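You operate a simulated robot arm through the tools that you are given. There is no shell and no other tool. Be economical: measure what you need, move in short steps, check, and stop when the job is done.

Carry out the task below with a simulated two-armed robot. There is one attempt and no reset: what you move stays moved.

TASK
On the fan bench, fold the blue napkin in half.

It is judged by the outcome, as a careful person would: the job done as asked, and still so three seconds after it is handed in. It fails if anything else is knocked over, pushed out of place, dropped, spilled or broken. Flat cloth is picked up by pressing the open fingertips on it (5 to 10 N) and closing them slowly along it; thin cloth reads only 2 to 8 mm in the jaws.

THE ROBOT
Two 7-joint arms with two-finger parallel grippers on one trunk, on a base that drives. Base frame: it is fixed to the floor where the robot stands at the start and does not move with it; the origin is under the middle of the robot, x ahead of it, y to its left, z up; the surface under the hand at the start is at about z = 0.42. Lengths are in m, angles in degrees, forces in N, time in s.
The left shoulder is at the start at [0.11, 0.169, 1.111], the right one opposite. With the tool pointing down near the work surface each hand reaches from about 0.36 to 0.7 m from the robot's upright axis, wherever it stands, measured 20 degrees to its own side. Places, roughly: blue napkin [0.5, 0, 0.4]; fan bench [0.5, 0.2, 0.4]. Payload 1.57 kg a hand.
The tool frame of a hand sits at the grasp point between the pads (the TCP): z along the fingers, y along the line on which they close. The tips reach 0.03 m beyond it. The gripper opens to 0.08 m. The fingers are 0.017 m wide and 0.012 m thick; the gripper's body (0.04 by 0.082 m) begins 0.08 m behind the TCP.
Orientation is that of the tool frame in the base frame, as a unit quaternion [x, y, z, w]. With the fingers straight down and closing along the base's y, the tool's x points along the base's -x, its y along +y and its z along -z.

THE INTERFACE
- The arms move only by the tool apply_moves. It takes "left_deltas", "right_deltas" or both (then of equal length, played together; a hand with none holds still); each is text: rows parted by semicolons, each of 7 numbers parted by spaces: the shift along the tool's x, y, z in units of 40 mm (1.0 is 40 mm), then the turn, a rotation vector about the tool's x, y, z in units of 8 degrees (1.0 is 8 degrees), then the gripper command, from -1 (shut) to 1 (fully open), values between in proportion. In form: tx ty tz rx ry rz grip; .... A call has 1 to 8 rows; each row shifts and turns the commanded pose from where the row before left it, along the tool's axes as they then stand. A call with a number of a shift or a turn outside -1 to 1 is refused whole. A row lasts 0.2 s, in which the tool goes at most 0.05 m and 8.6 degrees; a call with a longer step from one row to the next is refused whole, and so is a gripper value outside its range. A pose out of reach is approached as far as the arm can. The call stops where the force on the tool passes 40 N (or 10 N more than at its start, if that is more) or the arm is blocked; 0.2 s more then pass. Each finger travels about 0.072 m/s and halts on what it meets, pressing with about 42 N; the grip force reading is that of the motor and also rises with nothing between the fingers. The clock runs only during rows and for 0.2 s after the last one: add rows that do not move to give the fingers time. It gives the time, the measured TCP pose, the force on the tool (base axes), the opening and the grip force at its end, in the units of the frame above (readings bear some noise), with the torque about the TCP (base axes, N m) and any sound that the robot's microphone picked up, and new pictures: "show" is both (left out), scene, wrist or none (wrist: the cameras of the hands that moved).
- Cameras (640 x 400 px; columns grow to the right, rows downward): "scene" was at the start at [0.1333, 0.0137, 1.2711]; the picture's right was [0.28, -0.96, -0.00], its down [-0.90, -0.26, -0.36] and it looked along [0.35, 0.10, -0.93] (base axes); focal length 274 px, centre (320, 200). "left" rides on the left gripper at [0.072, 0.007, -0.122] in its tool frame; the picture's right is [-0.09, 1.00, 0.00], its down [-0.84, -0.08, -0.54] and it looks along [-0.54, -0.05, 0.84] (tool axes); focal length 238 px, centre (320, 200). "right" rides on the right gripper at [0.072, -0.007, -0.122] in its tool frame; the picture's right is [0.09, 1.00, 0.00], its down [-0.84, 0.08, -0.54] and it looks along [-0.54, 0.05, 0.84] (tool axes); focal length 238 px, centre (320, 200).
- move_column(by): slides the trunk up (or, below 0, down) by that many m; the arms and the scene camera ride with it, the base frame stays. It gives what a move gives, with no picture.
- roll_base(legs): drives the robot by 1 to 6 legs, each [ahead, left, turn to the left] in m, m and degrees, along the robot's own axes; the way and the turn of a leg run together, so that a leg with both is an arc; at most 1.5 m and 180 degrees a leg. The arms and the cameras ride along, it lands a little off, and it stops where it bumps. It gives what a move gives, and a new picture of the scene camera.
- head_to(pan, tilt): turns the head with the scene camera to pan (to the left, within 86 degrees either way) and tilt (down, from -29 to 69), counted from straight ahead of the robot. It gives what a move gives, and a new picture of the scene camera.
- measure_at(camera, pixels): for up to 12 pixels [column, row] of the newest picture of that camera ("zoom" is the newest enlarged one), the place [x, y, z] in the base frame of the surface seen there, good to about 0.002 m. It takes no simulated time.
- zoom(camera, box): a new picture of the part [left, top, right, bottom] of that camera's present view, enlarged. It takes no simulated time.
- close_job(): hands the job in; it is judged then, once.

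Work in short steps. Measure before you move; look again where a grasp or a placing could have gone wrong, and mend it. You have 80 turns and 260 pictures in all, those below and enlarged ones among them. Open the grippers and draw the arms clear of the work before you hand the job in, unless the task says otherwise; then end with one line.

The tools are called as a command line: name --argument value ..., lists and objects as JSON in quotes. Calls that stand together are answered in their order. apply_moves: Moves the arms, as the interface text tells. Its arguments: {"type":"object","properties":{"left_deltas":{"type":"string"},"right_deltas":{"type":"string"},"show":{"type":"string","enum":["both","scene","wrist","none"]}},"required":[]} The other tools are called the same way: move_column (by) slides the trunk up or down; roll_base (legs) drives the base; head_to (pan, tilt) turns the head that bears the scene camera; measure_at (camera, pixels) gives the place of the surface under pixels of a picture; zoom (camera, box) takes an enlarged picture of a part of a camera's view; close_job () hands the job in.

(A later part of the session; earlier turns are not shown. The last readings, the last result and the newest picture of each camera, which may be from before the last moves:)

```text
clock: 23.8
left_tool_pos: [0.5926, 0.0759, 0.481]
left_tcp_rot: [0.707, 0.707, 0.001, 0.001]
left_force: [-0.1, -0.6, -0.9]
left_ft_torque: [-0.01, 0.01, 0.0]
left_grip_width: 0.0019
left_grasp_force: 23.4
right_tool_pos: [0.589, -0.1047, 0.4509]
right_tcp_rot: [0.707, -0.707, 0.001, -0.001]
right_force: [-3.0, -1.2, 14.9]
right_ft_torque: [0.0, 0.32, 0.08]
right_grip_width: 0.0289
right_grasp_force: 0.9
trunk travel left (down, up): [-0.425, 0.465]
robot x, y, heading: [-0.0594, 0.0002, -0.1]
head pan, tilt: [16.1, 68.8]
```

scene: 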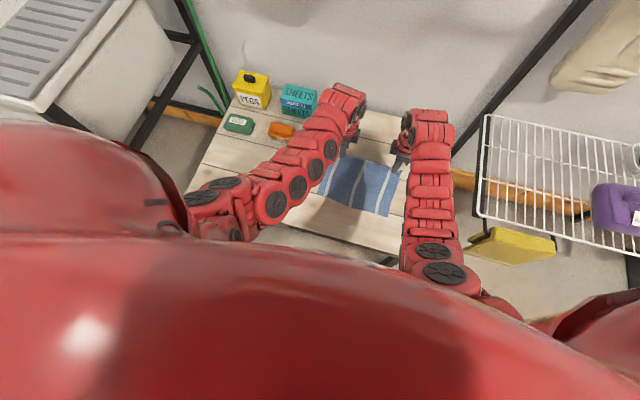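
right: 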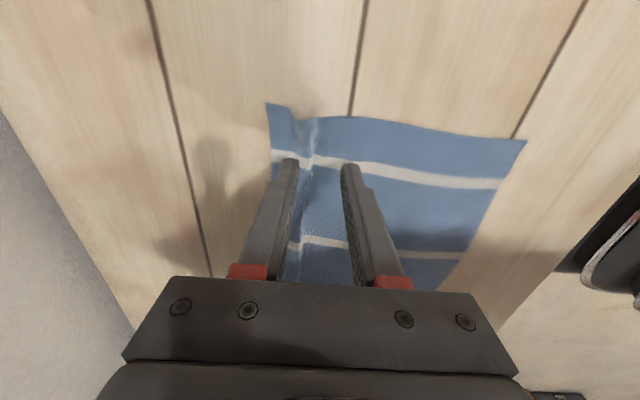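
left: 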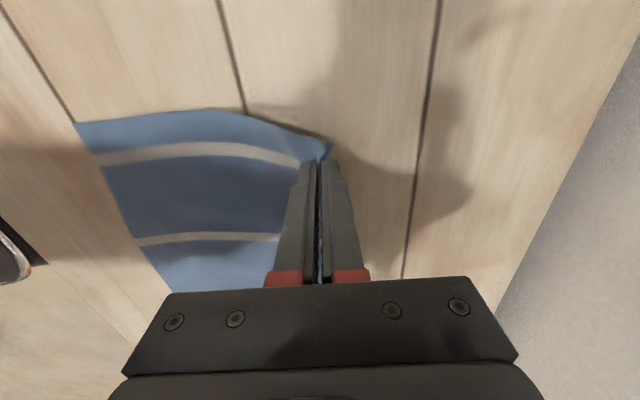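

15 N, much like what worked on the left. I close slowly and look.

apply_moves --right_deltas "0 0 0 0 0 0 -0.4;0 0 0 0 0 0 -0.5;0 0 0 0 0 0 -0.6;0 0 0 0 0 0 -0.7;0 0 0 0 0 0 -0.8;0 0 0 0 0 0 -0.9;0 0 0 0 0 0 -1;0 0 0 0 0 0 -1" --show "none"

zoom --camera "right" --box '[220, 80, 440, 220]'

```text
clock: 25.6
left_tool_pos: [0.5903, 0.0765, 0.4801]
left_tcp_rot: [0.707, 0.707, 0.0, 0.001]
left_force: [-0.5, 0.6, 0.7]
left_ft_torque: [0.01, -0.02, 0.01]
left_grip_width: 0.0019
left_grasp_force: 23.9
right_tool_pos: [0.5879, -0.1042, 0.4508]
right_tcp_rot: [-0.707, 0.707, -0.001, 0.001]
right_force: [-3.6, 1.1, 19.5]
right_ft_torque: [0.06, 0.17, -0.01]
right_grip_width: 0.0016
right_grasp_force: 23.7
trunk travel left (down, up): [-0.425, 0.465]
robot x, y, heading: [-0.058, -0.0015, 0.0]
head pan, tilt: [16.1, 68.8]
```

```text
2.86 times, centred on (330, 150) of right
```

zoom: 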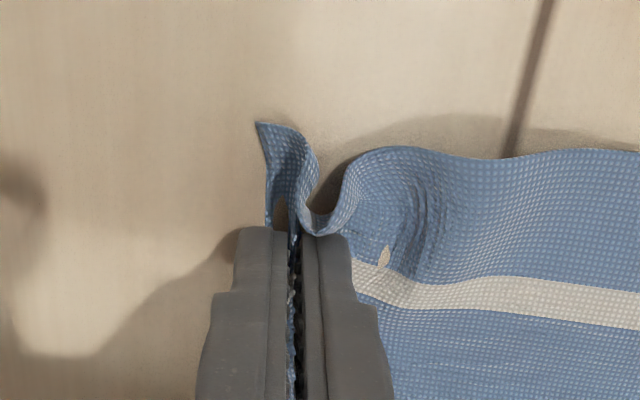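

Both hands now hold the hem. I raise the right level with the left, then both up another 40 mm while easing toward me.

apply_moves --left_deltas "0 0 0 0 0 0 -1;0 0 0 0 0 0 -1;0 -0.3 -0.5 0 0 0 -1;0 -0.3 -0.5 0 0 0 -1;0 0 0 0 0 0 -1" --right_deltas "0 0 -0.37 0 0 0 -1;0 0 -0.37 0 0 0 -1;0 0.3 -0.5 0 0 0 -1;0 0.3 -0.5 0 0 0 -1;0 0 0 0 0 0 -1"

```text
clock: 26.8
left_tool_pos: [0.5676, 0.075, 0.5197]
left_tcp_rot: [0.706, 0.708, 0.0, 0.0]
left_force: [0.1, -0.1, 0.0]
left_ft_torque: [-0.01, 0.0, 0.0]
left_grip_width: 0.002
left_grasp_force: 23.5
right_tool_pos: [0.5646, -0.105, 0.5179]
right_tcp_rot: [-0.706, 0.708, -0.001, 0.0]
right_force: [-0.2, 0.7, -0.5]
right_ft_torque: [-0.05, 0.0, -0.02]
right_grip_width: 0.0019
right_grasp_force: 23.7
trunk travel left (down, up): [-0.425, 0.465]
robot x, y, heading: [-0.0569, 0.0008, -0.2]
head pan, tilt: [16.1, 68.8]
```

scene: 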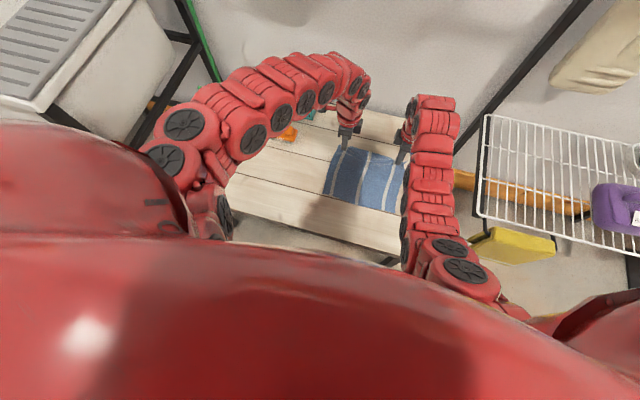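
right: 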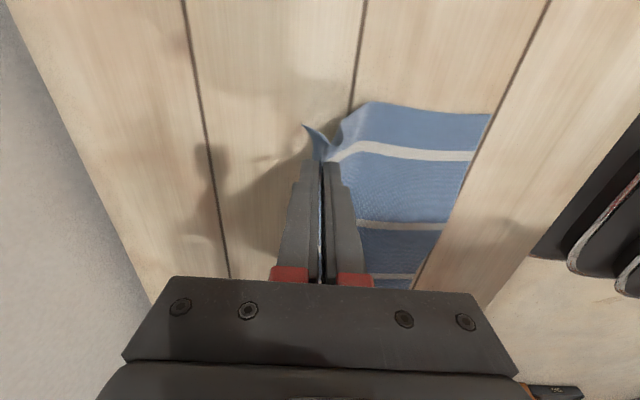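
left: 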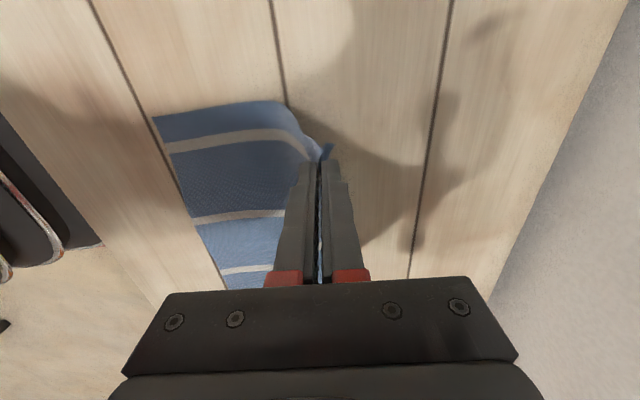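

Both hold; the napkin's far half is rising. I measure the near hem.

measure_at --camera "right" --pixels '[[487, 118], [462, 180], [440, 225], [418, 270]]'

measure_at --camera "left" --pixels '[[157, 122], [175, 170], [200, 232], [222, 278]]'

```text
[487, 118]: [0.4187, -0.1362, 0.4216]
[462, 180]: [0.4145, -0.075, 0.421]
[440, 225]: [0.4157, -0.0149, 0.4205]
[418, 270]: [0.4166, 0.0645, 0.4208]
```

```text
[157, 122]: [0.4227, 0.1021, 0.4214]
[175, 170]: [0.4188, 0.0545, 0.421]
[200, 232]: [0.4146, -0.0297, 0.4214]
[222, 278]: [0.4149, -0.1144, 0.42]
```

Near hem is straight at x≈0.416. I carry both hands toward me in a low arc to x≈0.43, z≈0.50.

apply_moves --left_deltas "0 -0.6 -0.2 0 0 0 -1;0 -0.6 -0.1 0 0 0 -1;0 -0.6 0 0 0 0 -1;0 -0.6 0.2 0 0 0 -1;0 -0.5 0.3 0 0 0 -1;0 -0.5 0.4 0 0 0 -1;0 0 0 0 0 0 -1" --right_deltas "0 0.6 -0.2 0 0 0 -1;0 0.6 -0.1 0 0 0 -1;0 0.6 0 0 0 0 -1;0 0.55 0.2 0 0 0 -1;0 0.5 0.3 0 0 0 -1;0 0.5 0.4 0 0 0 -1;0 0 0 0 0 0 -1"

```text
clock: 28.4
left_tool_pos: [0.4983, 0.0665, 0.5299]
left_tcp_rot: [0.707, 0.707, 0.0, 0.0]
left_force: [-0.4, -0.9, 0.5]
left_ft_torque: [0.01, 0.03, -0.01]
left_grip_width: 0.002
left_grasp_force: 22.9
left hand out of reach, approached as far as the arm can: row 3, 4, 5, 6
right_tool_pos: [0.4339, -0.1018, 0.4948]
right_tcp_rot: [-0.707, 0.708, 0.0, 0.0]
right_force: [-0.6, 0.3, -0.5]
right_ft_torque: [0.0, 0.04, 0.02]
right_grip_width: 0.0018
right_grasp_force: 23.5
trunk travel left (down, up): [-0.425, 0.465]
robot x, y, heading: [-0.0604, 0.0022, 0.1]
head pan, tilt: [16.1, 68.8]
```

scene: 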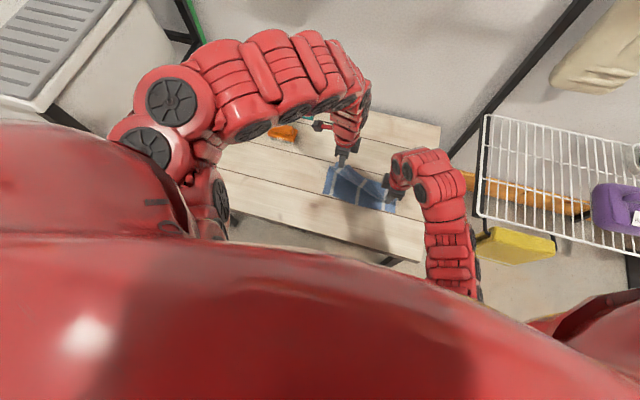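
right: 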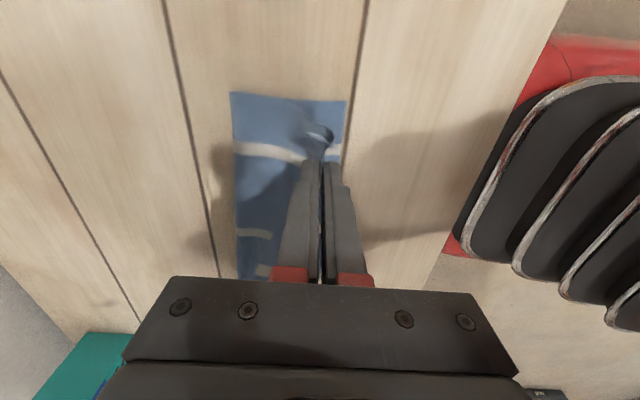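
left: 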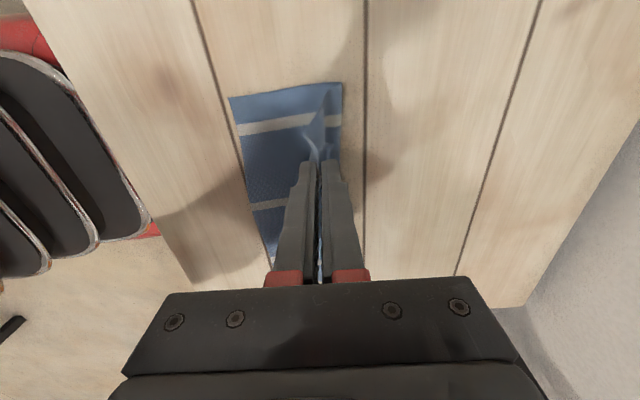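

The left arm hit a joint limit at x≈0.50, while the right reached x=0.434. I turn the left hand back about its own axis by ~32° to free the arm and see whether it closes on its target.

apply_moves --left_deltas "0 0 0 0 0 -1 -1;0 0 0 0 0 -1 -1;0 0 0 0 0 -1 -1;0 0 0 0 0 -1 -1;0 0 0 0 0 0 -1" --show "scene"

```text
clock: 29.6
left_tool_pos: [0.4979, 0.0663, 0.5284]
left_tcp_rot: [0.484, 0.875, 0.0, -0.001]
left_force: [-1.2, -1.2, -0.1]
left_ft_torque: [-0.03, 0.0, 0.01]
left_grip_width: 0.0019
left_grasp_force: 23.4
right_tool_pos: [0.4334, -0.1027, 0.4952]
right_tcp_rot: [-0.707, 0.707, 0.0, 0.0]
right_force: [-0.7, 0.4, 0.2]
right_ft_torque: [0.02, 0.0, 0.0]
right_grip_width: 0.0014
right_grasp_force: 23.5
trunk travel left (down, up): [-0.425, 0.465]
robot x, y, heading: [-0.0572, 0.0029, 0.0]
head pan, tilt: [16.1, 68.8]
```

scene: 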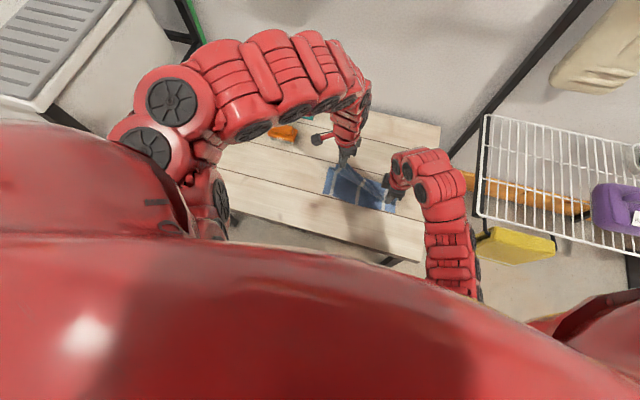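

The turn succeeded and the command restarts from the reached pose. I try moving the left toward (0.43, 0.075, 0.50) now.

apply_moves --left_deltas "0.36 -0.44 0.1 0 0 0 -1;0.36 -0.44 0.2 0 0 0 -1;0.36 -0.44 0.3 0 0 0 -1;0 0 0 0 0 0 -1" --show "scene"

```text
clock: 30.6
left_tool_pos: [0.4976, 0.0648, 0.529]
left_tcp_rot: [0.484, 0.875, 0.0, -0.001]
left_force: [-0.3, -1.1, 0.2]
left_ft_torque: [0.0, 0.01, -0.02]
left_grip_width: 0.0022
left_grasp_force: 23.9
left hand out of reach, approached as far as the arm can: row 1, 2, 3
right_tool_pos: [0.4328, -0.1032, 0.4948]
right_tcp_rot: [0.708, -0.707, -0.001, 0.0]
right_force: [0.8, 0.9, -0.5]
right_ft_torque: [0.04, 0.01, -0.02]
right_grip_width: 0.0018
right_grasp_force: 23.8
trunk travel left (down, up): [-0.425, 0.465]
robot x, y, heading: [-0.0604, -0.0004, -0.1]
head pan, tilt: [16.1, 68.8]
```

scene: 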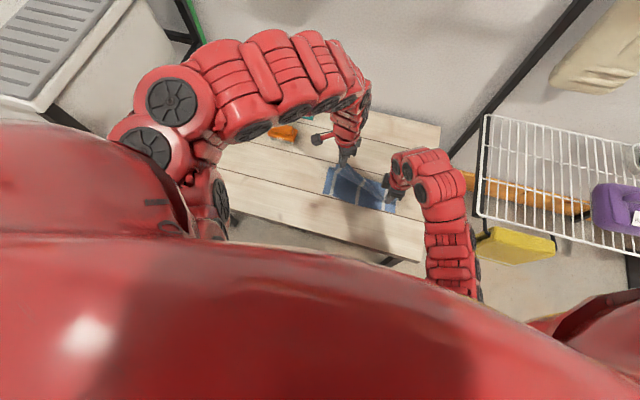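

The left arm is at a limit, so I'll use the base instead: bring the right hand level with the left (x≈0.498, z≈0.529), then roll back so both travel together.

apply_moves --right_deltas "0.02 -0.54 -0.28 0 0 0 -1;0.02 -0.54 -0.28 0 0 0 -1;0.02 -0.54 -0.28 0 0 0 -1;0 0 0 0 0 0 -1" --left_deltas "0.2 0.12 0 0 0 0 -1;0 0 0 0 0 0 -1;0 0 0 0 0 0 -1;0 0 0 0 0 0 -1" --show "none"

```text
clock: 31.6
left_tool_pos: [0.4987, 0.0747, 0.5284]
left_tcp_rot: [0.484, 0.875, -0.001, -0.003]
left_force: [0.0, -0.1, 0.4]
left_ft_torque: [0.01, -0.03, -0.05]
left_grip_width: 0.0022
left_grasp_force: 23.6
right_tool_pos: [0.4979, -0.1064, 0.5265]
right_tcp_rot: [-0.707, 0.707, 0.0, 0.001]
right_force: [0.0, 0.9, -0.5]
right_ft_torque: [-0.03, 0.02, -0.02]
right_grip_width: 0.002
right_grasp_force: 24.3
trunk travel left (down, up): [-0.425, 0.465]
robot x, y, heading: [-0.059, 0.0006, -0.1]
head pan, tilt: [16.1, 68.8]
```

Hands are level at x≈0.498. I lower the column 10 mm and roll back 0.065 m.

roll_base --legs '[[-0.035, 0, 0], [-0.03, 0, 0]]'

move_column --by -0.04

zoom --camera "right" --box '[0, 0, 640, 400]'

zoom --camera "left" --box '[0, 0, 640, 400]'

```text
clock: 32.9
left_tool_pos: [0.4347, 0.0744, 0.5299]
left_tcp_rot: [0.485, 0.875, 0.0, -0.001]
left_force: [-0.1, 0.5, -0.4]
left_ft_torque: [0.0, -0.01, -0.02]
left_grip_width: 0.0018
left_grasp_force: 23.6
right_tool_pos: [0.4317, -0.1068, 0.5267]
right_tcp_rot: [0.707, -0.707, 0.0, -0.001]
right_force: [-0.1, 0.0, -0.3]
right_ft_torque: [-0.01, -0.03, -0.03]
right_grip_width: 0.0017
right_grasp_force: 23.4
trunk travel left (down, up): [-0.425, 0.465]
robot x, y, heading: [-0.1253, 0.0006, 0.1]
head pan, tilt: [16.1, 68.8]
```

scene: 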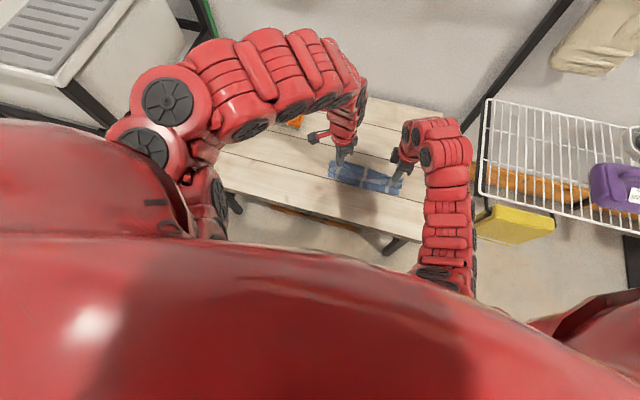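

```text
clock: 33.7
left_tool_pos: [0.4331, 0.0746, 0.4895]
left_tcp_rot: [0.485, 0.875, 0.0, -0.001]
left_force: [0.5, 0.0, -0.6]
left_ft_torque: [-0.04, 0.0, -0.02]
left_grip_width: 0.0018
left_grasp_force: 23.2
right_tool_pos: [0.4325, -0.1056, 0.4868]
right_tcp_rot: [-0.707, 0.707, -0.001, 0.0]
right_force: [0.3, 0.2, 0.7]
right_ft_torque: [-0.03, 0.0, -0.02]
right_grip_width: 0.0017
right_grasp_force: 23.8
trunk travel left (down, up): [-0.385, 0.505]
robot x, y, heading: [-0.1249, -0.0001, -0.1]
head pan, tilt: [16.1, 68.8]
```

```text
1.00 times, centred on (320, 200) of right (not enlarged: the box is as wide or as high as the picture)
```

zoom: 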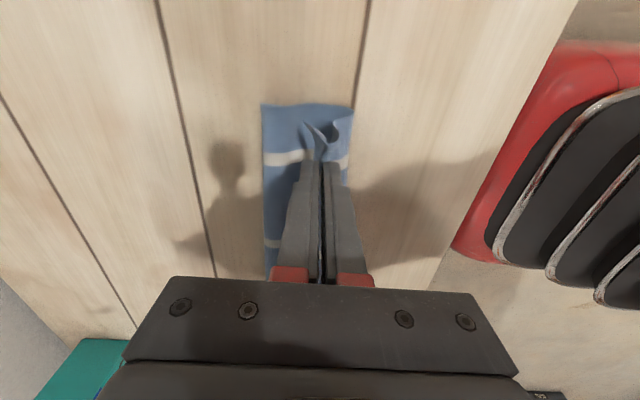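

```text
1.00 times, centred on (320, 200) of left (not enlarged: the box is as wide or as high as the picture)
```

zoom: 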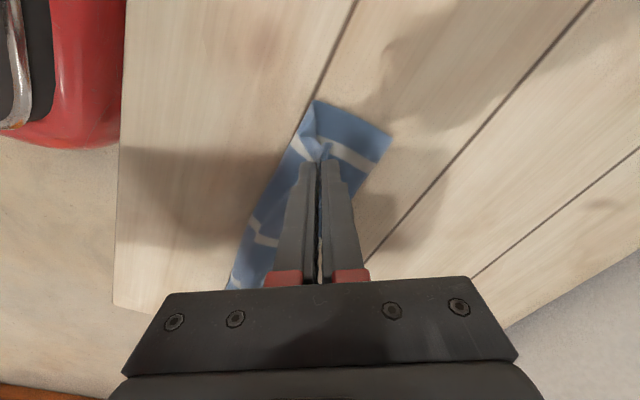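

The top layer is over the bottom. I measure the near hem and fold line before lowering.

zoom --camera "right" --box '[220, 80, 440, 220]'

measure_at --camera "right" --pixels '[[350, 112], [345, 175], [264, 108], [265, 200], [267, 250], [302, 124], [337, 124]]'

measure_at --camera "left" --pixels '[[313, 105], [280, 165], [250, 225], [387, 138], [370, 165], [235, 280]]'

```text
2.86 times, centred on (330, 150) of right
```

zoom: 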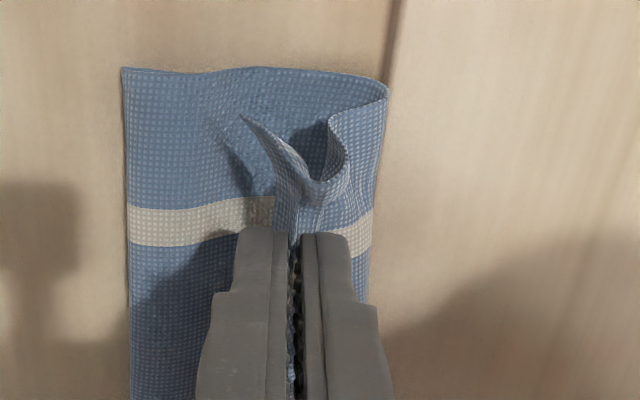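

```text
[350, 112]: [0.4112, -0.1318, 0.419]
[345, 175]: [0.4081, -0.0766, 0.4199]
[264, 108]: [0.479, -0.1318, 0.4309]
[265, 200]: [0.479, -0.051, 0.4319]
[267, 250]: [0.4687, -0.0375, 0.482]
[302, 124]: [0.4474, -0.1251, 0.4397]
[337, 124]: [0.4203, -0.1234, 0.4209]
```

```text
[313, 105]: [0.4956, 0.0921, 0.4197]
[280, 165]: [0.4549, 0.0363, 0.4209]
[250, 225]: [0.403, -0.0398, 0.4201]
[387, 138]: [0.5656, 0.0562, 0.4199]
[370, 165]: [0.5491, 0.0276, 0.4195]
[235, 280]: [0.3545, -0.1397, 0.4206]
```

Those readings may belong to older pictures, so I measure on the current zoom picture itself.

measure_at --camera "zoom" --pixels '[[126, 75], [128, 200], [134, 380], [384, 95], [366, 240], [355, 110], [260, 75], [245, 120], [200, 120]]'

zoom --camera "scene" --box '[290, 120, 450, 220]'

```text
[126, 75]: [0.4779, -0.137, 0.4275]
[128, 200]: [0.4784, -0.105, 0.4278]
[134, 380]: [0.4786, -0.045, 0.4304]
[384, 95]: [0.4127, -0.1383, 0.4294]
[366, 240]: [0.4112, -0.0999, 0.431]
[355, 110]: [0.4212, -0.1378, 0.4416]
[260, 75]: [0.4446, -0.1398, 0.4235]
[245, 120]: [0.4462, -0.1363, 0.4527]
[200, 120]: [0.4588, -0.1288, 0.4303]
```

```text
4.00 times, centred on (370, 170) of scene
```

zoom: 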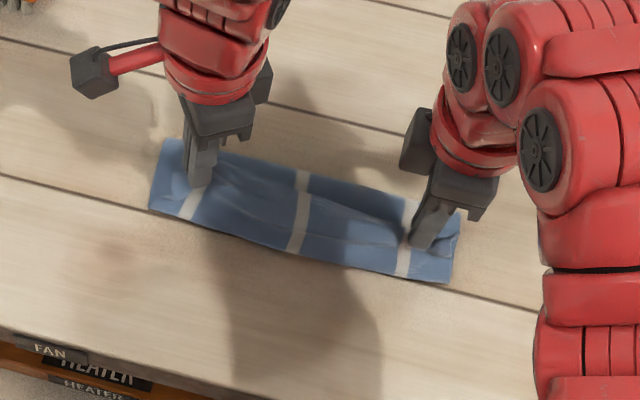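

The fold line sits at x≈0.478 instead of ≈0.52: my arc was too high and pulled it back. I'll back the hands out to x≈0.53 to lay the bottom half flat again, restore the left hand's yaw, then repeat with a lower arc.

apply_moves --left_deltas "-0.321 0.514 -0.2 0 0 0 -1;-0.321 0.514 -0.2 0 0 0 -1;-0.321 0.514 -0.11 0 0 0 -1;-0.321 0.514 0 0 0 0 -1;0 0 0 0 0 1 -1;0 0 0 0 0 1 -1;0 0 0 0 0 1 -1;0 0 0 0 0 1 -1" --right_deltas "0 -0.606 -0.2 0 0 0 -1;0 -0.606 -0.2 0 0 0 -1;0 -0.606 -0.17 0 0 0 -1;0 -0.606 0 0 0 0 -1;0 0 0 0 0 0 -1;0 0 0 0 0 0 -1;0 0 0 0 0 0 -1;0 0 0 0 0 0 -1"

```text
clock: 35.5
left_tool_pos: [0.5314, 0.0748, 0.509]
left_tcp_rot: [0.708, 0.706, -0.001, -0.002]
left_force: [1.0, -0.8, 0.7]
left_ft_torque: [0.01, -0.03, 0.03]
left_grip_width: 0.002
left_grasp_force: 23.7
right_tool_pos: [0.531, -0.1084, 0.5095]
right_tcp_rot: [-0.707, 0.707, 0.0, 0.001]
right_force: [-0.2, 0.8, -0.6]
right_ft_torque: [-0.01, -0.01, 0.0]
right_grip_width: 0.002
right_grasp_force: 23.6
trunk travel left (down, up): [-0.385, 0.505]
robot x, y, heading: [-0.1217, -0.0035, 0.2]
head pan, tilt: [16.1, 68.8]
```

scene: 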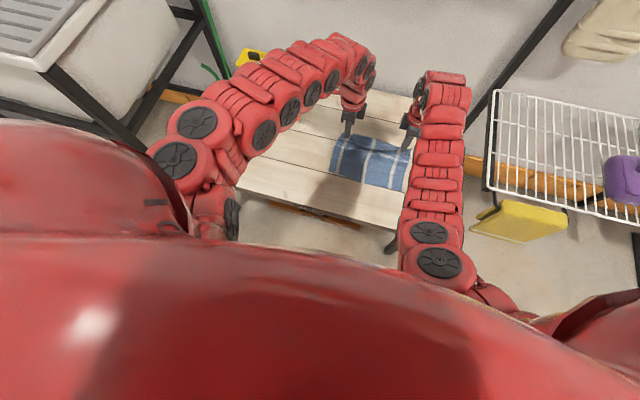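
right: 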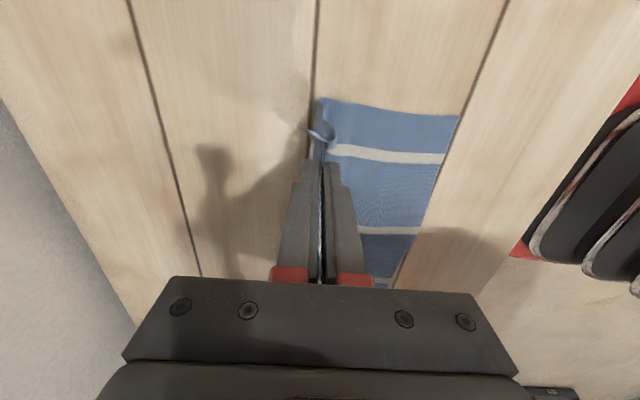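
left: 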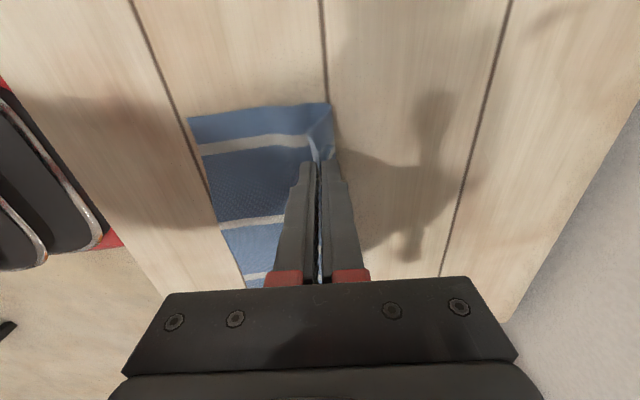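

Clean state again. I measure the near hem and the line where the cloth rises.

measure_at --camera "right" --pixels '[[456, 118], [440, 165], [420, 220], [398, 275], [322, 101], [320, 130], [340, 105]]'

measure_at --camera "left" --pixels '[[193, 121], [207, 170], [225, 230], [240, 270], [329, 106], [333, 140], [310, 107]]'

zoom --camera "scene" --box '[300, 90, 460, 210]'

```text
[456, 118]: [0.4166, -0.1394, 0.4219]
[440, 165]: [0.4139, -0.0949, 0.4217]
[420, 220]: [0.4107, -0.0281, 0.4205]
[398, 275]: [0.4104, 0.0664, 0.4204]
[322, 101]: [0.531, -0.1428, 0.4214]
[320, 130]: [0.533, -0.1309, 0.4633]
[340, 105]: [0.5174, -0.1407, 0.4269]
```

```text
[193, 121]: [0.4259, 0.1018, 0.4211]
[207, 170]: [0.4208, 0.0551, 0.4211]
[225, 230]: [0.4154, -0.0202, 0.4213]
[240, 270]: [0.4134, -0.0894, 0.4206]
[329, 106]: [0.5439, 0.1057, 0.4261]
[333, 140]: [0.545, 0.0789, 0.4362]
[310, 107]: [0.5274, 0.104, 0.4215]
```

```text
3.33 times, centred on (380, 150) of scene
```

zoom: 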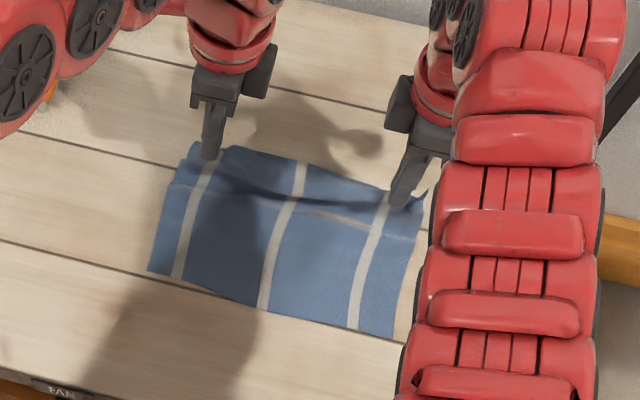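

Near hem x≈0.415, cloth rises at ≈0.535 – right where the fold should be. I roll back 0.03 m (hands to x≈0.50), keeping the loop low.

roll_base --legs '[[-0.03, 0, 0]]'

apply_moves --left_deltas "0 -0.4 0.15 0 0 0 -1;0 -0.4 0.3 0 0 0 -1;0 -0.3 0.4 0 0 0 -1;0 0 0 0 0 0 -1" --right_deltas "0 0.4 0.15 0 0 0 -1;0 0.4 0.3 0 0 0 -1;0 0.3 0.4 0 0 0 -1;0 0 0 0 0 0 -1"

```text
clock: 36.3
left_tool_pos: [0.5012, 0.0752, 0.51]
left_tcp_rot: [0.706, 0.708, -0.001, 0.0]
left_force: [-0.1, 0.2, 0.4]
left_ft_torque: [-0.01, -0.06, 0.03]
left_grip_width: 0.002
left_grasp_force: 23.6
right_tool_pos: [0.5011, -0.1081, 0.5107]
right_tcp_rot: [0.708, -0.706, 0.0, -0.001]
right_force: [-1.1, 0.7, 0.8]
right_ft_torque: [-0.02, -0.03, -0.03]
right_grip_width: 0.0018
right_grasp_force: 23.3
trunk travel left (down, up): [-0.385, 0.505]
robot x, y, heading: [-0.1502, 0.0014, 0.1]
head pan, tilt: [16.1, 68.8]
```

scene: 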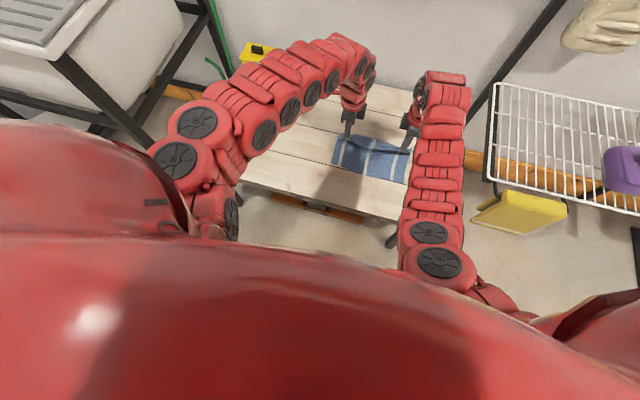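

```text
clock: 37.3
left_tool_pos: [0.455, 0.0755, 0.4765]
left_tcp_rot: [0.706, 0.708, -0.001, -0.001]
left_force: [0.3, 0.2, -0.6]
left_ft_torque: [0.0, 0.05, 0.05]
left_grip_width: 0.002
left_grasp_force: 23.8
right_tool_pos: [0.458, -0.1059, 0.4762]
right_tcp_rot: [0.708, -0.706, 0.001, -0.001]
right_force: [-0.2, -1.1, -1.7]
right_ft_torque: [0.0, 0.02, 0.0]
right_grip_width: 0.0021
right_grasp_force: 23.7
trunk travel left (down, up): [-0.385, 0.505]
robot x, y, heading: [-0.1527, 0.0006, 0.3]
head pan, tilt: [16.1, 68.8]
```

scene: 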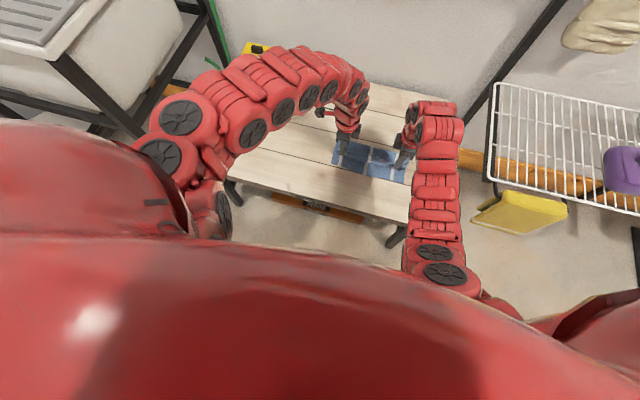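
right: 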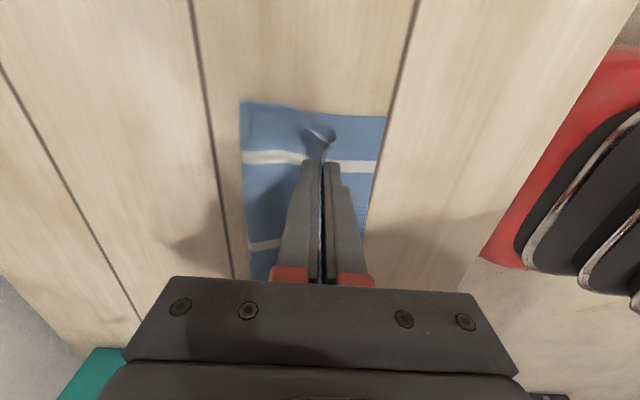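
left: 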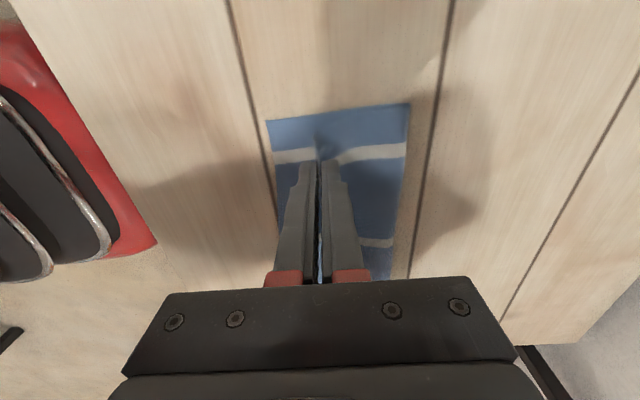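

Now a proper folded strip is visible. I measure fold line and near hem.

measure_at --camera "right" --pixels '[[242, 104], [245, 200], [255, 272], [383, 119], [366, 205], [305, 125], [333, 132]]'

measure_at --camera "left" --pixels '[[408, 106], [405, 170], [393, 235], [270, 124], [276, 170], [285, 200]]'

zoom --camera "right" --box '[220, 80, 440, 220]'

zoom --camera "left" --box '[220, 80, 440, 220]'

```text
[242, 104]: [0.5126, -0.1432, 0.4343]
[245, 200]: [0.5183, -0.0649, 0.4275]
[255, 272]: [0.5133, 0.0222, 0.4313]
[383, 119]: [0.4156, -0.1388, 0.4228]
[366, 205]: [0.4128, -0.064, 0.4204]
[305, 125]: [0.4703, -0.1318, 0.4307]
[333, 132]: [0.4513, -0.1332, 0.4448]
```

```text
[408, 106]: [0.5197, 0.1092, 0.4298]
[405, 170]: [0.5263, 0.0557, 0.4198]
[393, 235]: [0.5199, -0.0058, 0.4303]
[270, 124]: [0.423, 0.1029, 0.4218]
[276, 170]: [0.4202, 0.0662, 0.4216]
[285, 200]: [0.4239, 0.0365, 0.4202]
```

```text
2.86 times, centred on (330, 150) of right
```

zoom: 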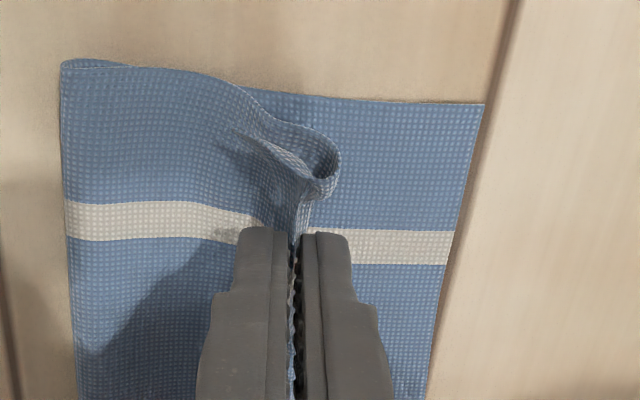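

```text
2.86 times, centred on (330, 150) of left
```

zoom: 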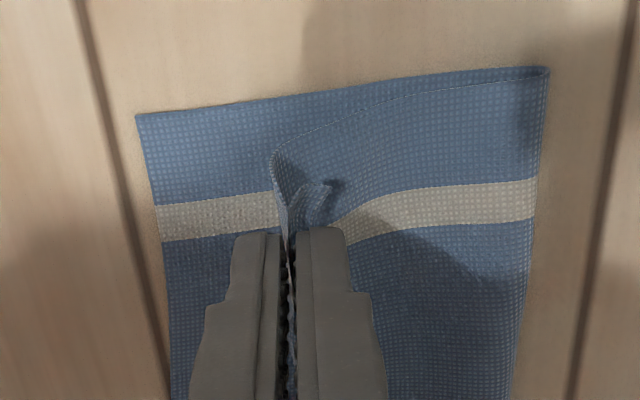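

Fold line is x≈0.52, near hem ≈0.416 — good geometry. I bring the held hem 20 mm further toward me and down to just above the cloth.

apply_moves --left_deltas "0 -0.25 0.1 0 0 0 -1;0 -0.25 0.15 0 0 0 -1;0 0 0.2 0 0 0 -1;0 0 0 0 0 0 -1" --right_deltas "0 0.25 0.1 0 0 0 -1;0 0.3 0.15 0 0 0 -1;0 0 0.2 0 0 0 -1;0 0 0 0 0 0 -1" --show "wrist"

zoom --camera "right" --box '[220, 80, 440, 220]'

zoom --camera "left" --box '[220, 80, 440, 220]'

```text
clock: 38.3
left_tool_pos: [0.4369, 0.0748, 0.458]
left_tcp_rot: [0.707, 0.707, 0.0, 0.0]
left_force: [0.1, 0.3, 0.4]
left_ft_torque: [-0.03, -0.01, 0.02]
left_grip_width: 0.0019
left_grasp_force: 23.9
right_tool_pos: [0.4366, -0.1076, 0.4576]
right_tcp_rot: [0.708, -0.706, 0.001, -0.001]
right_force: [-0.3, -0.3, 5.5]
right_ft_torque: [-0.08, 0.04, -0.03]
right_grip_width: 0.0019
right_grasp_force: 23.4
trunk travel left (down, up): [-0.385, 0.505]
robot x, y, heading: [-0.1521, 0.0016, -0.0]
head pan, tilt: [16.1, 68.8]
```

right: 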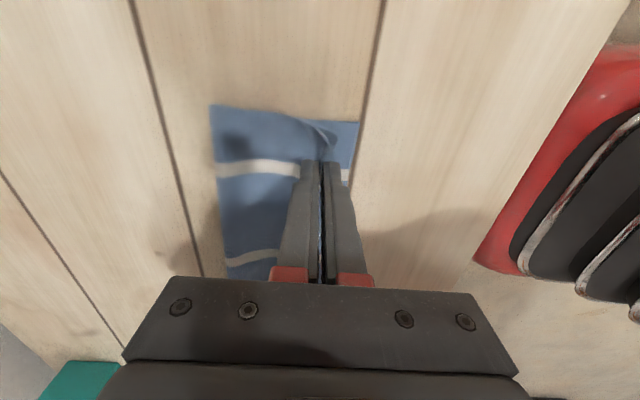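
left: 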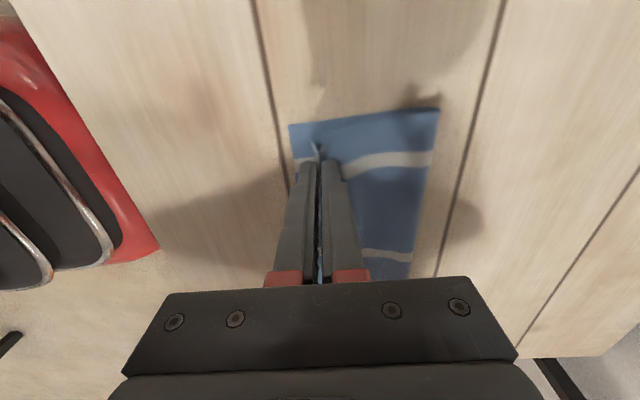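

```text
2.86 times, centred on (330, 150) of right
```

zoom: 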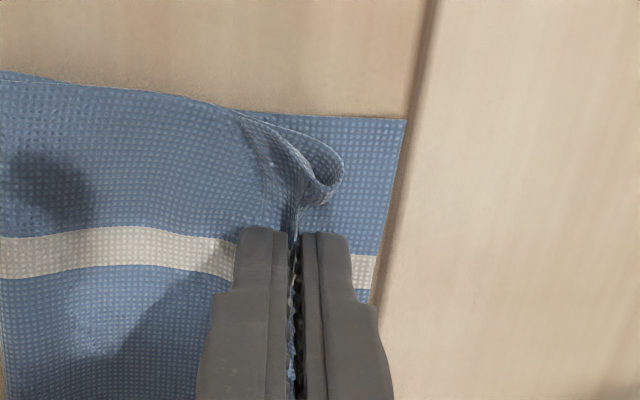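

```text
2.86 times, centred on (330, 150) of left
```

zoom: 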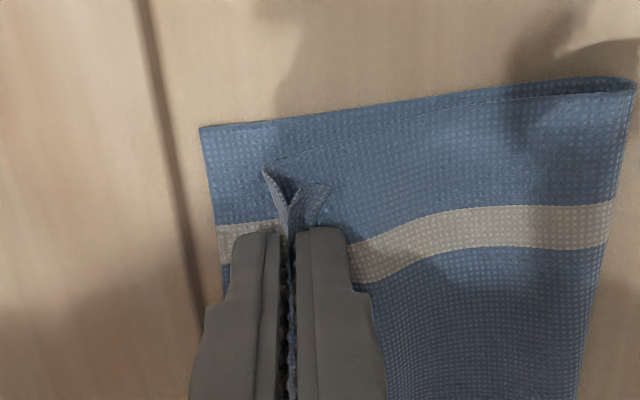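

Top hem lies ≈20 mm from the bottom hem with a small curl in the jaws. I open slowly and lift straight up.

apply_moves --left_deltas "0 0 0 0 0 0 -0.8;0 0 0 0 0 0 -0.5;0 0 0 0 0 0 -0.2;0 0 -0.3 0 0 0 0;0 0 -0.5 0 0 0 0;0 0 -0.5 0 0 0 0;0 0 0 0 0 0 0" --right_deltas "0 0 0 0 0 0 -0.8;0 0 0 0 0 0 -0.5;0 0 0 0 0 0 -0.2;0 0 -0.3 0 0 0 0;0 0 -0.5 0 0 0 0;0 0 -0.5 0 0 0 0;0 0 0 0 0 0 0"

zoom --camera "right" --box '[200, 60, 440, 290]'

zoom --camera "left" --box '[220, 60, 460, 290]'

```text
clock: 39.9
left_tool_pos: [0.4378, 0.0737, 0.5112]
left_tcp_rot: [0.707, 0.707, -0.001, -0.002]
left_force: [0.6, 0.2, -0.5]
left_ft_torque: [-0.01, 0.0, -0.04]
left_grip_width: 0.0401
left_grasp_force: 0.0
right_tool_pos: [0.4352, -0.1099, 0.5108]
right_tcp_rot: [0.708, -0.706, 0.0, 0.0]
right_force: [0.4, 0.1, 0.1]
right_ft_torque: [0.02, 0.0, 0.02]
right_grip_width: 0.0402
right_grasp_force: 0.2
trunk travel left (down, up): [-0.385, 0.505]
robot x, y, heading: [-0.1518, -0.0029, 0.2]
head pan, tilt: [16.1, 68.8]
```

scene: 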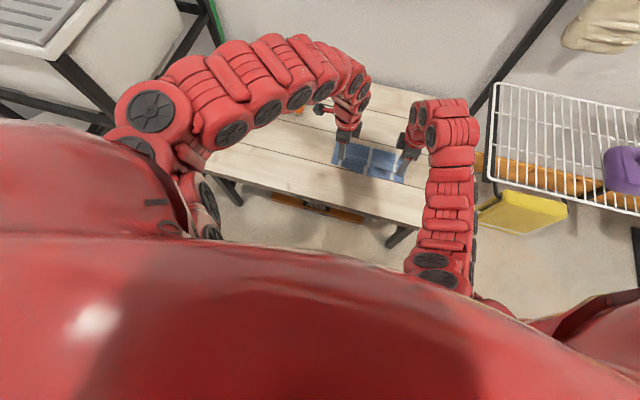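
right: 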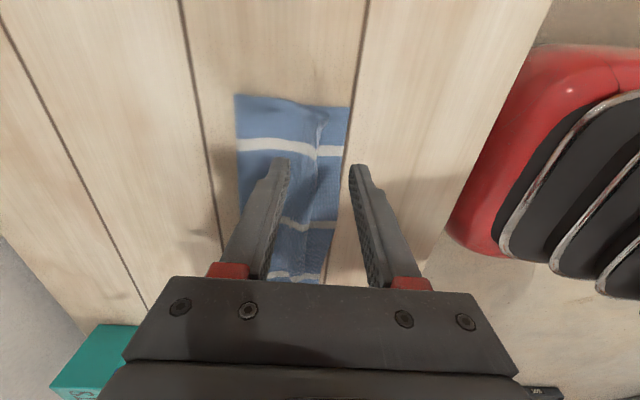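
left: 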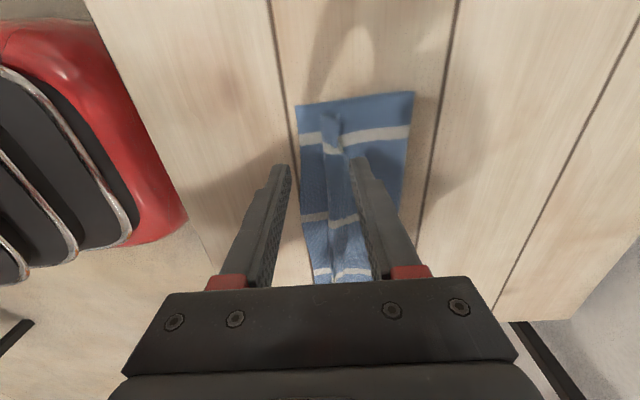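

```text
1.74 times, centred on (320, 175) of right
```

zoom: 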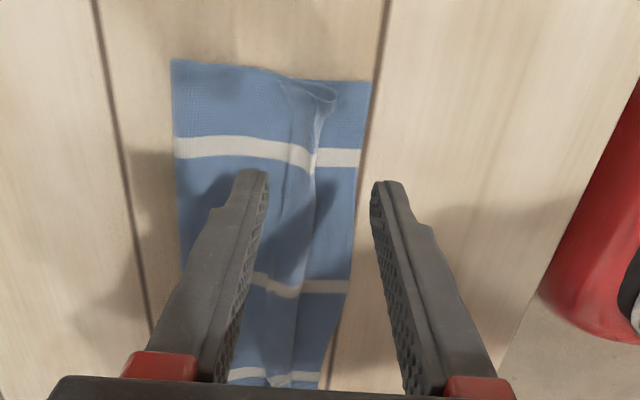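

```text
1.74 times, centred on (340, 175) of left
```

zoom: 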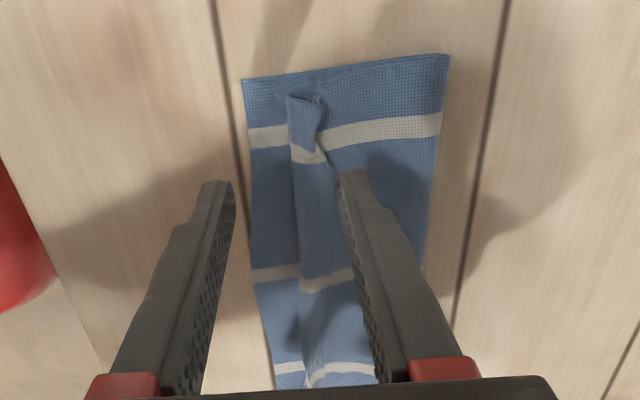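

As feared, the hem folded back as a narrow flap on top. I measure the ridge and the flap's loose edge.

measure_at --camera "zoom" --pixels '[[290, 100], [293, 150], [300, 240], [310, 300], [318, 130], [330, 170], [245, 90], [445, 62], [258, 250], [318, 105], [350, 270]]'

measure_at --camera "right" --pixels '[[327, 118], [318, 150], [308, 200], [296, 110], [305, 150], [300, 185], [347, 110], [335, 180], [237, 98], [312, 120]]'

zoom --camera "scene" --box '[320, 130, 420, 195]'

```text
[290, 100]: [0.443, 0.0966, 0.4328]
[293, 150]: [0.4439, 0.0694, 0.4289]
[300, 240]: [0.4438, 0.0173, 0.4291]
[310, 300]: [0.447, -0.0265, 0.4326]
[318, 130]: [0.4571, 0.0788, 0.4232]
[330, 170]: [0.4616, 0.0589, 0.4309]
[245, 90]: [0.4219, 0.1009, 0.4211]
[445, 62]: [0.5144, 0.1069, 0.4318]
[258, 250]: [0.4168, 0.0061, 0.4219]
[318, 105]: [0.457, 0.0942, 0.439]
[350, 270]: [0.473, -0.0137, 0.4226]
```

```text
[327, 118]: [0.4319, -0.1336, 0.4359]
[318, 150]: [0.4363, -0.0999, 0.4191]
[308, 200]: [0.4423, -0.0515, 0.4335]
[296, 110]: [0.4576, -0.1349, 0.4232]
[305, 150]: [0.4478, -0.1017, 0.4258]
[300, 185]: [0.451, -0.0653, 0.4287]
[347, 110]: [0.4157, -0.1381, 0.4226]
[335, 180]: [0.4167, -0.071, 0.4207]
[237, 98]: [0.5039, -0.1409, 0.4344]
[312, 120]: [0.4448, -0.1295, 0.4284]
```

```text
6.15 times, centred on (370, 162) of scene
```

zoom: 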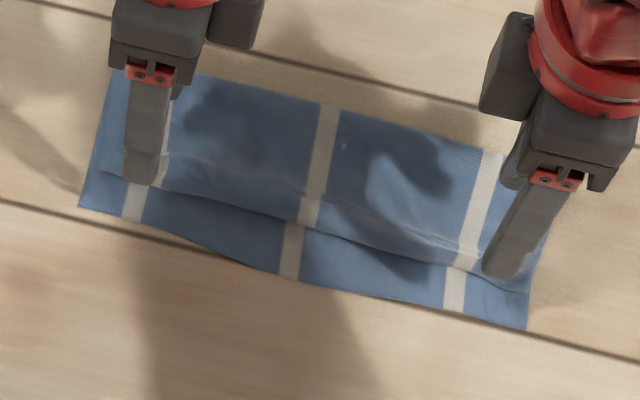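

The flap is ~20 mm wide: ridge x≈0.443, loose edge x≈0.46. I'll rake it over with open fingers spread along y, so I lift slightly and turn both hands back 90°, opening wide.

apply_moves --left_deltas "0 0 -0.5 0 0 -1 0;0 0 0 0 0 -1 0;0 0 0 0 0 -1 0;0 0 0 0 0 -1 0;0 0 0 0 0 -1 0;0 0 0 0 0 -1 0;0 0 0 0 0 -1 0;0 0 0 0 0 -1 0" --right_deltas "0 0 -0.5 0 0 1 0;0 0 0 0 0 1 0;0 0 0 0 0 1 0;0 0 0 0 0 1 0;0 0 0 0 0 1 0;0 0 0 0 0 1 0;0 0 0 0 0 1 0;0 0 0 0 0 1 0" --show "none"

apply_moves --left_deltas "0 0 0 0 0 -1 1;0 0 0 0 0 -1 1;0 0 0 0 0 -1 1;0 0 0 0 0 -0.25 1;0 0 0 0 0 0 1" --right_deltas "0 0 0 0 0 1 1;0 0 0 0 0 1 1;0 0 0 0 0 1 1;0 0 0 0 0 0.25 1;0 0 0 0 0 0 1"

```text
clock: 41.7
left_tool_pos: [0.4379, 0.0758, 0.5289]
left_tcp_rot: [0.223, 0.975, 0.0, -0.003]
left_force: [-0.1, -0.1, -0.3]
left_ft_torque: [-0.03, 0.02, -0.02]
left_grip_width: 0.0402
left_grasp_force: 0.0
right_tool_pos: [0.4358, -0.107, 0.5305]
right_tcp_rot: [-0.225, 0.974, 0.001, 0.0]
right_force: [0.1, 0.9, 0.1]
right_ft_torque: [0.0, 0.01, 0.01]
right_grip_width: 0.04
right_grasp_force: 0.1
trunk travel left (down, up): [-0.385, 0.505]
robot x, y, heading: [-0.1537, 0.0031, -0.1]
head pan, tilt: [16.1, 68.8]
```

```text
clock: 42.9
left_tool_pos: [0.4384, 0.0771, 0.5295]
left_tcp_rot: [-0.001, 1.0, 0.001, -0.002]
left_force: [-0.1, -0.3, 0.4]
left_ft_torque: [-0.02, 0.0, 0.01]
left_grip_width: 0.0799
left_grasp_force: 0.0
right_tool_pos: [0.435, -0.1072, 0.5305]
right_tcp_rot: [-0.001, 1.0, 0.0, 0.001]
right_force: [0.5, 0.2, 0.7]
right_ft_torque: [-0.02, 0.0, 0.0]
right_grip_width: 0.08
right_grasp_force: 0.2
trunk travel left (down, up): [-0.385, 0.505]
robot x, y, heading: [-0.1551, -0.0004, 0.1]
head pan, tilt: [16.1, 68.8]
```

scene: 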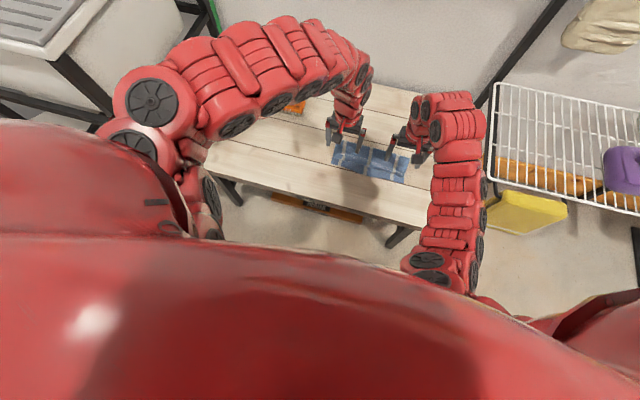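
right: 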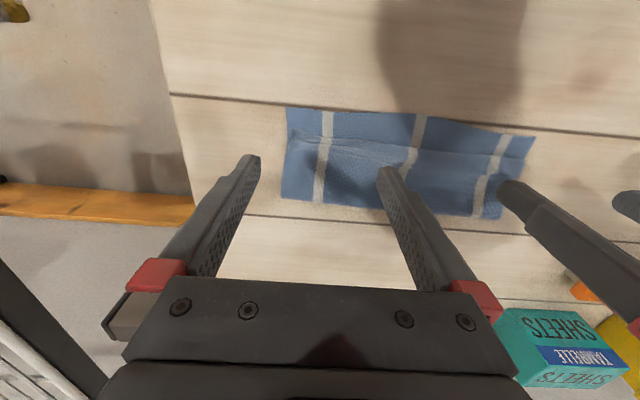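
left: 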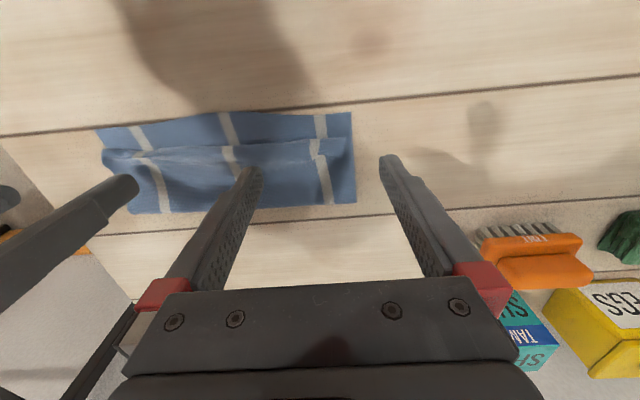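

Good view from both. I zoom in on the flap and measure it.

zoom --camera "left" --box '[90, 90, 370, 230]'

measure_at --camera "zoom" --pixels '[[30, 140], [130, 150], [300, 150], [420, 130], [520, 110], [600, 110], [300, 165], [520, 150], [560, 170], [130, 165], [420, 165]]'

zoom --camera "right" --box '[270, 90, 550, 230]'

```text
2.29 times, centred on (230, 160) of left
```

zoom: 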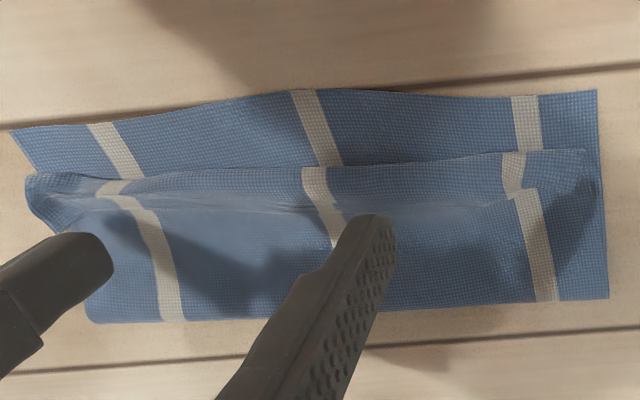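

```text
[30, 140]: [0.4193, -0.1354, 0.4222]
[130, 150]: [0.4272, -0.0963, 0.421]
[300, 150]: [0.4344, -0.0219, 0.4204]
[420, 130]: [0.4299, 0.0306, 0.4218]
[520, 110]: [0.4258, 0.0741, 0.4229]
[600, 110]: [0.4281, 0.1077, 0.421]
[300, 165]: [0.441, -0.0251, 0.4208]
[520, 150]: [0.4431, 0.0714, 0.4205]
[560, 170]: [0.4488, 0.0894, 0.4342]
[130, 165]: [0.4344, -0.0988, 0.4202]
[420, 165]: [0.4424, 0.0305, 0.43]
```

```text
2.29 times, centred on (410, 160) of right
```

zoom: 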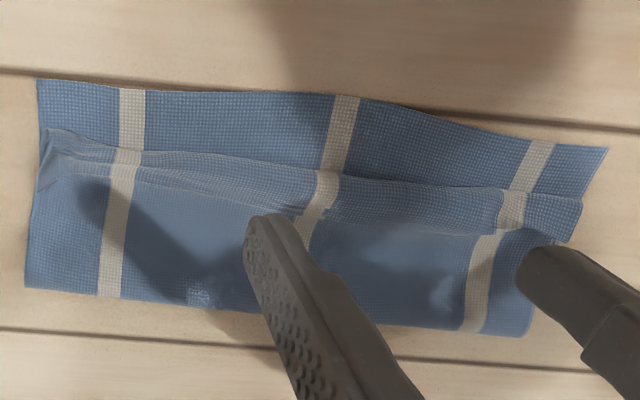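

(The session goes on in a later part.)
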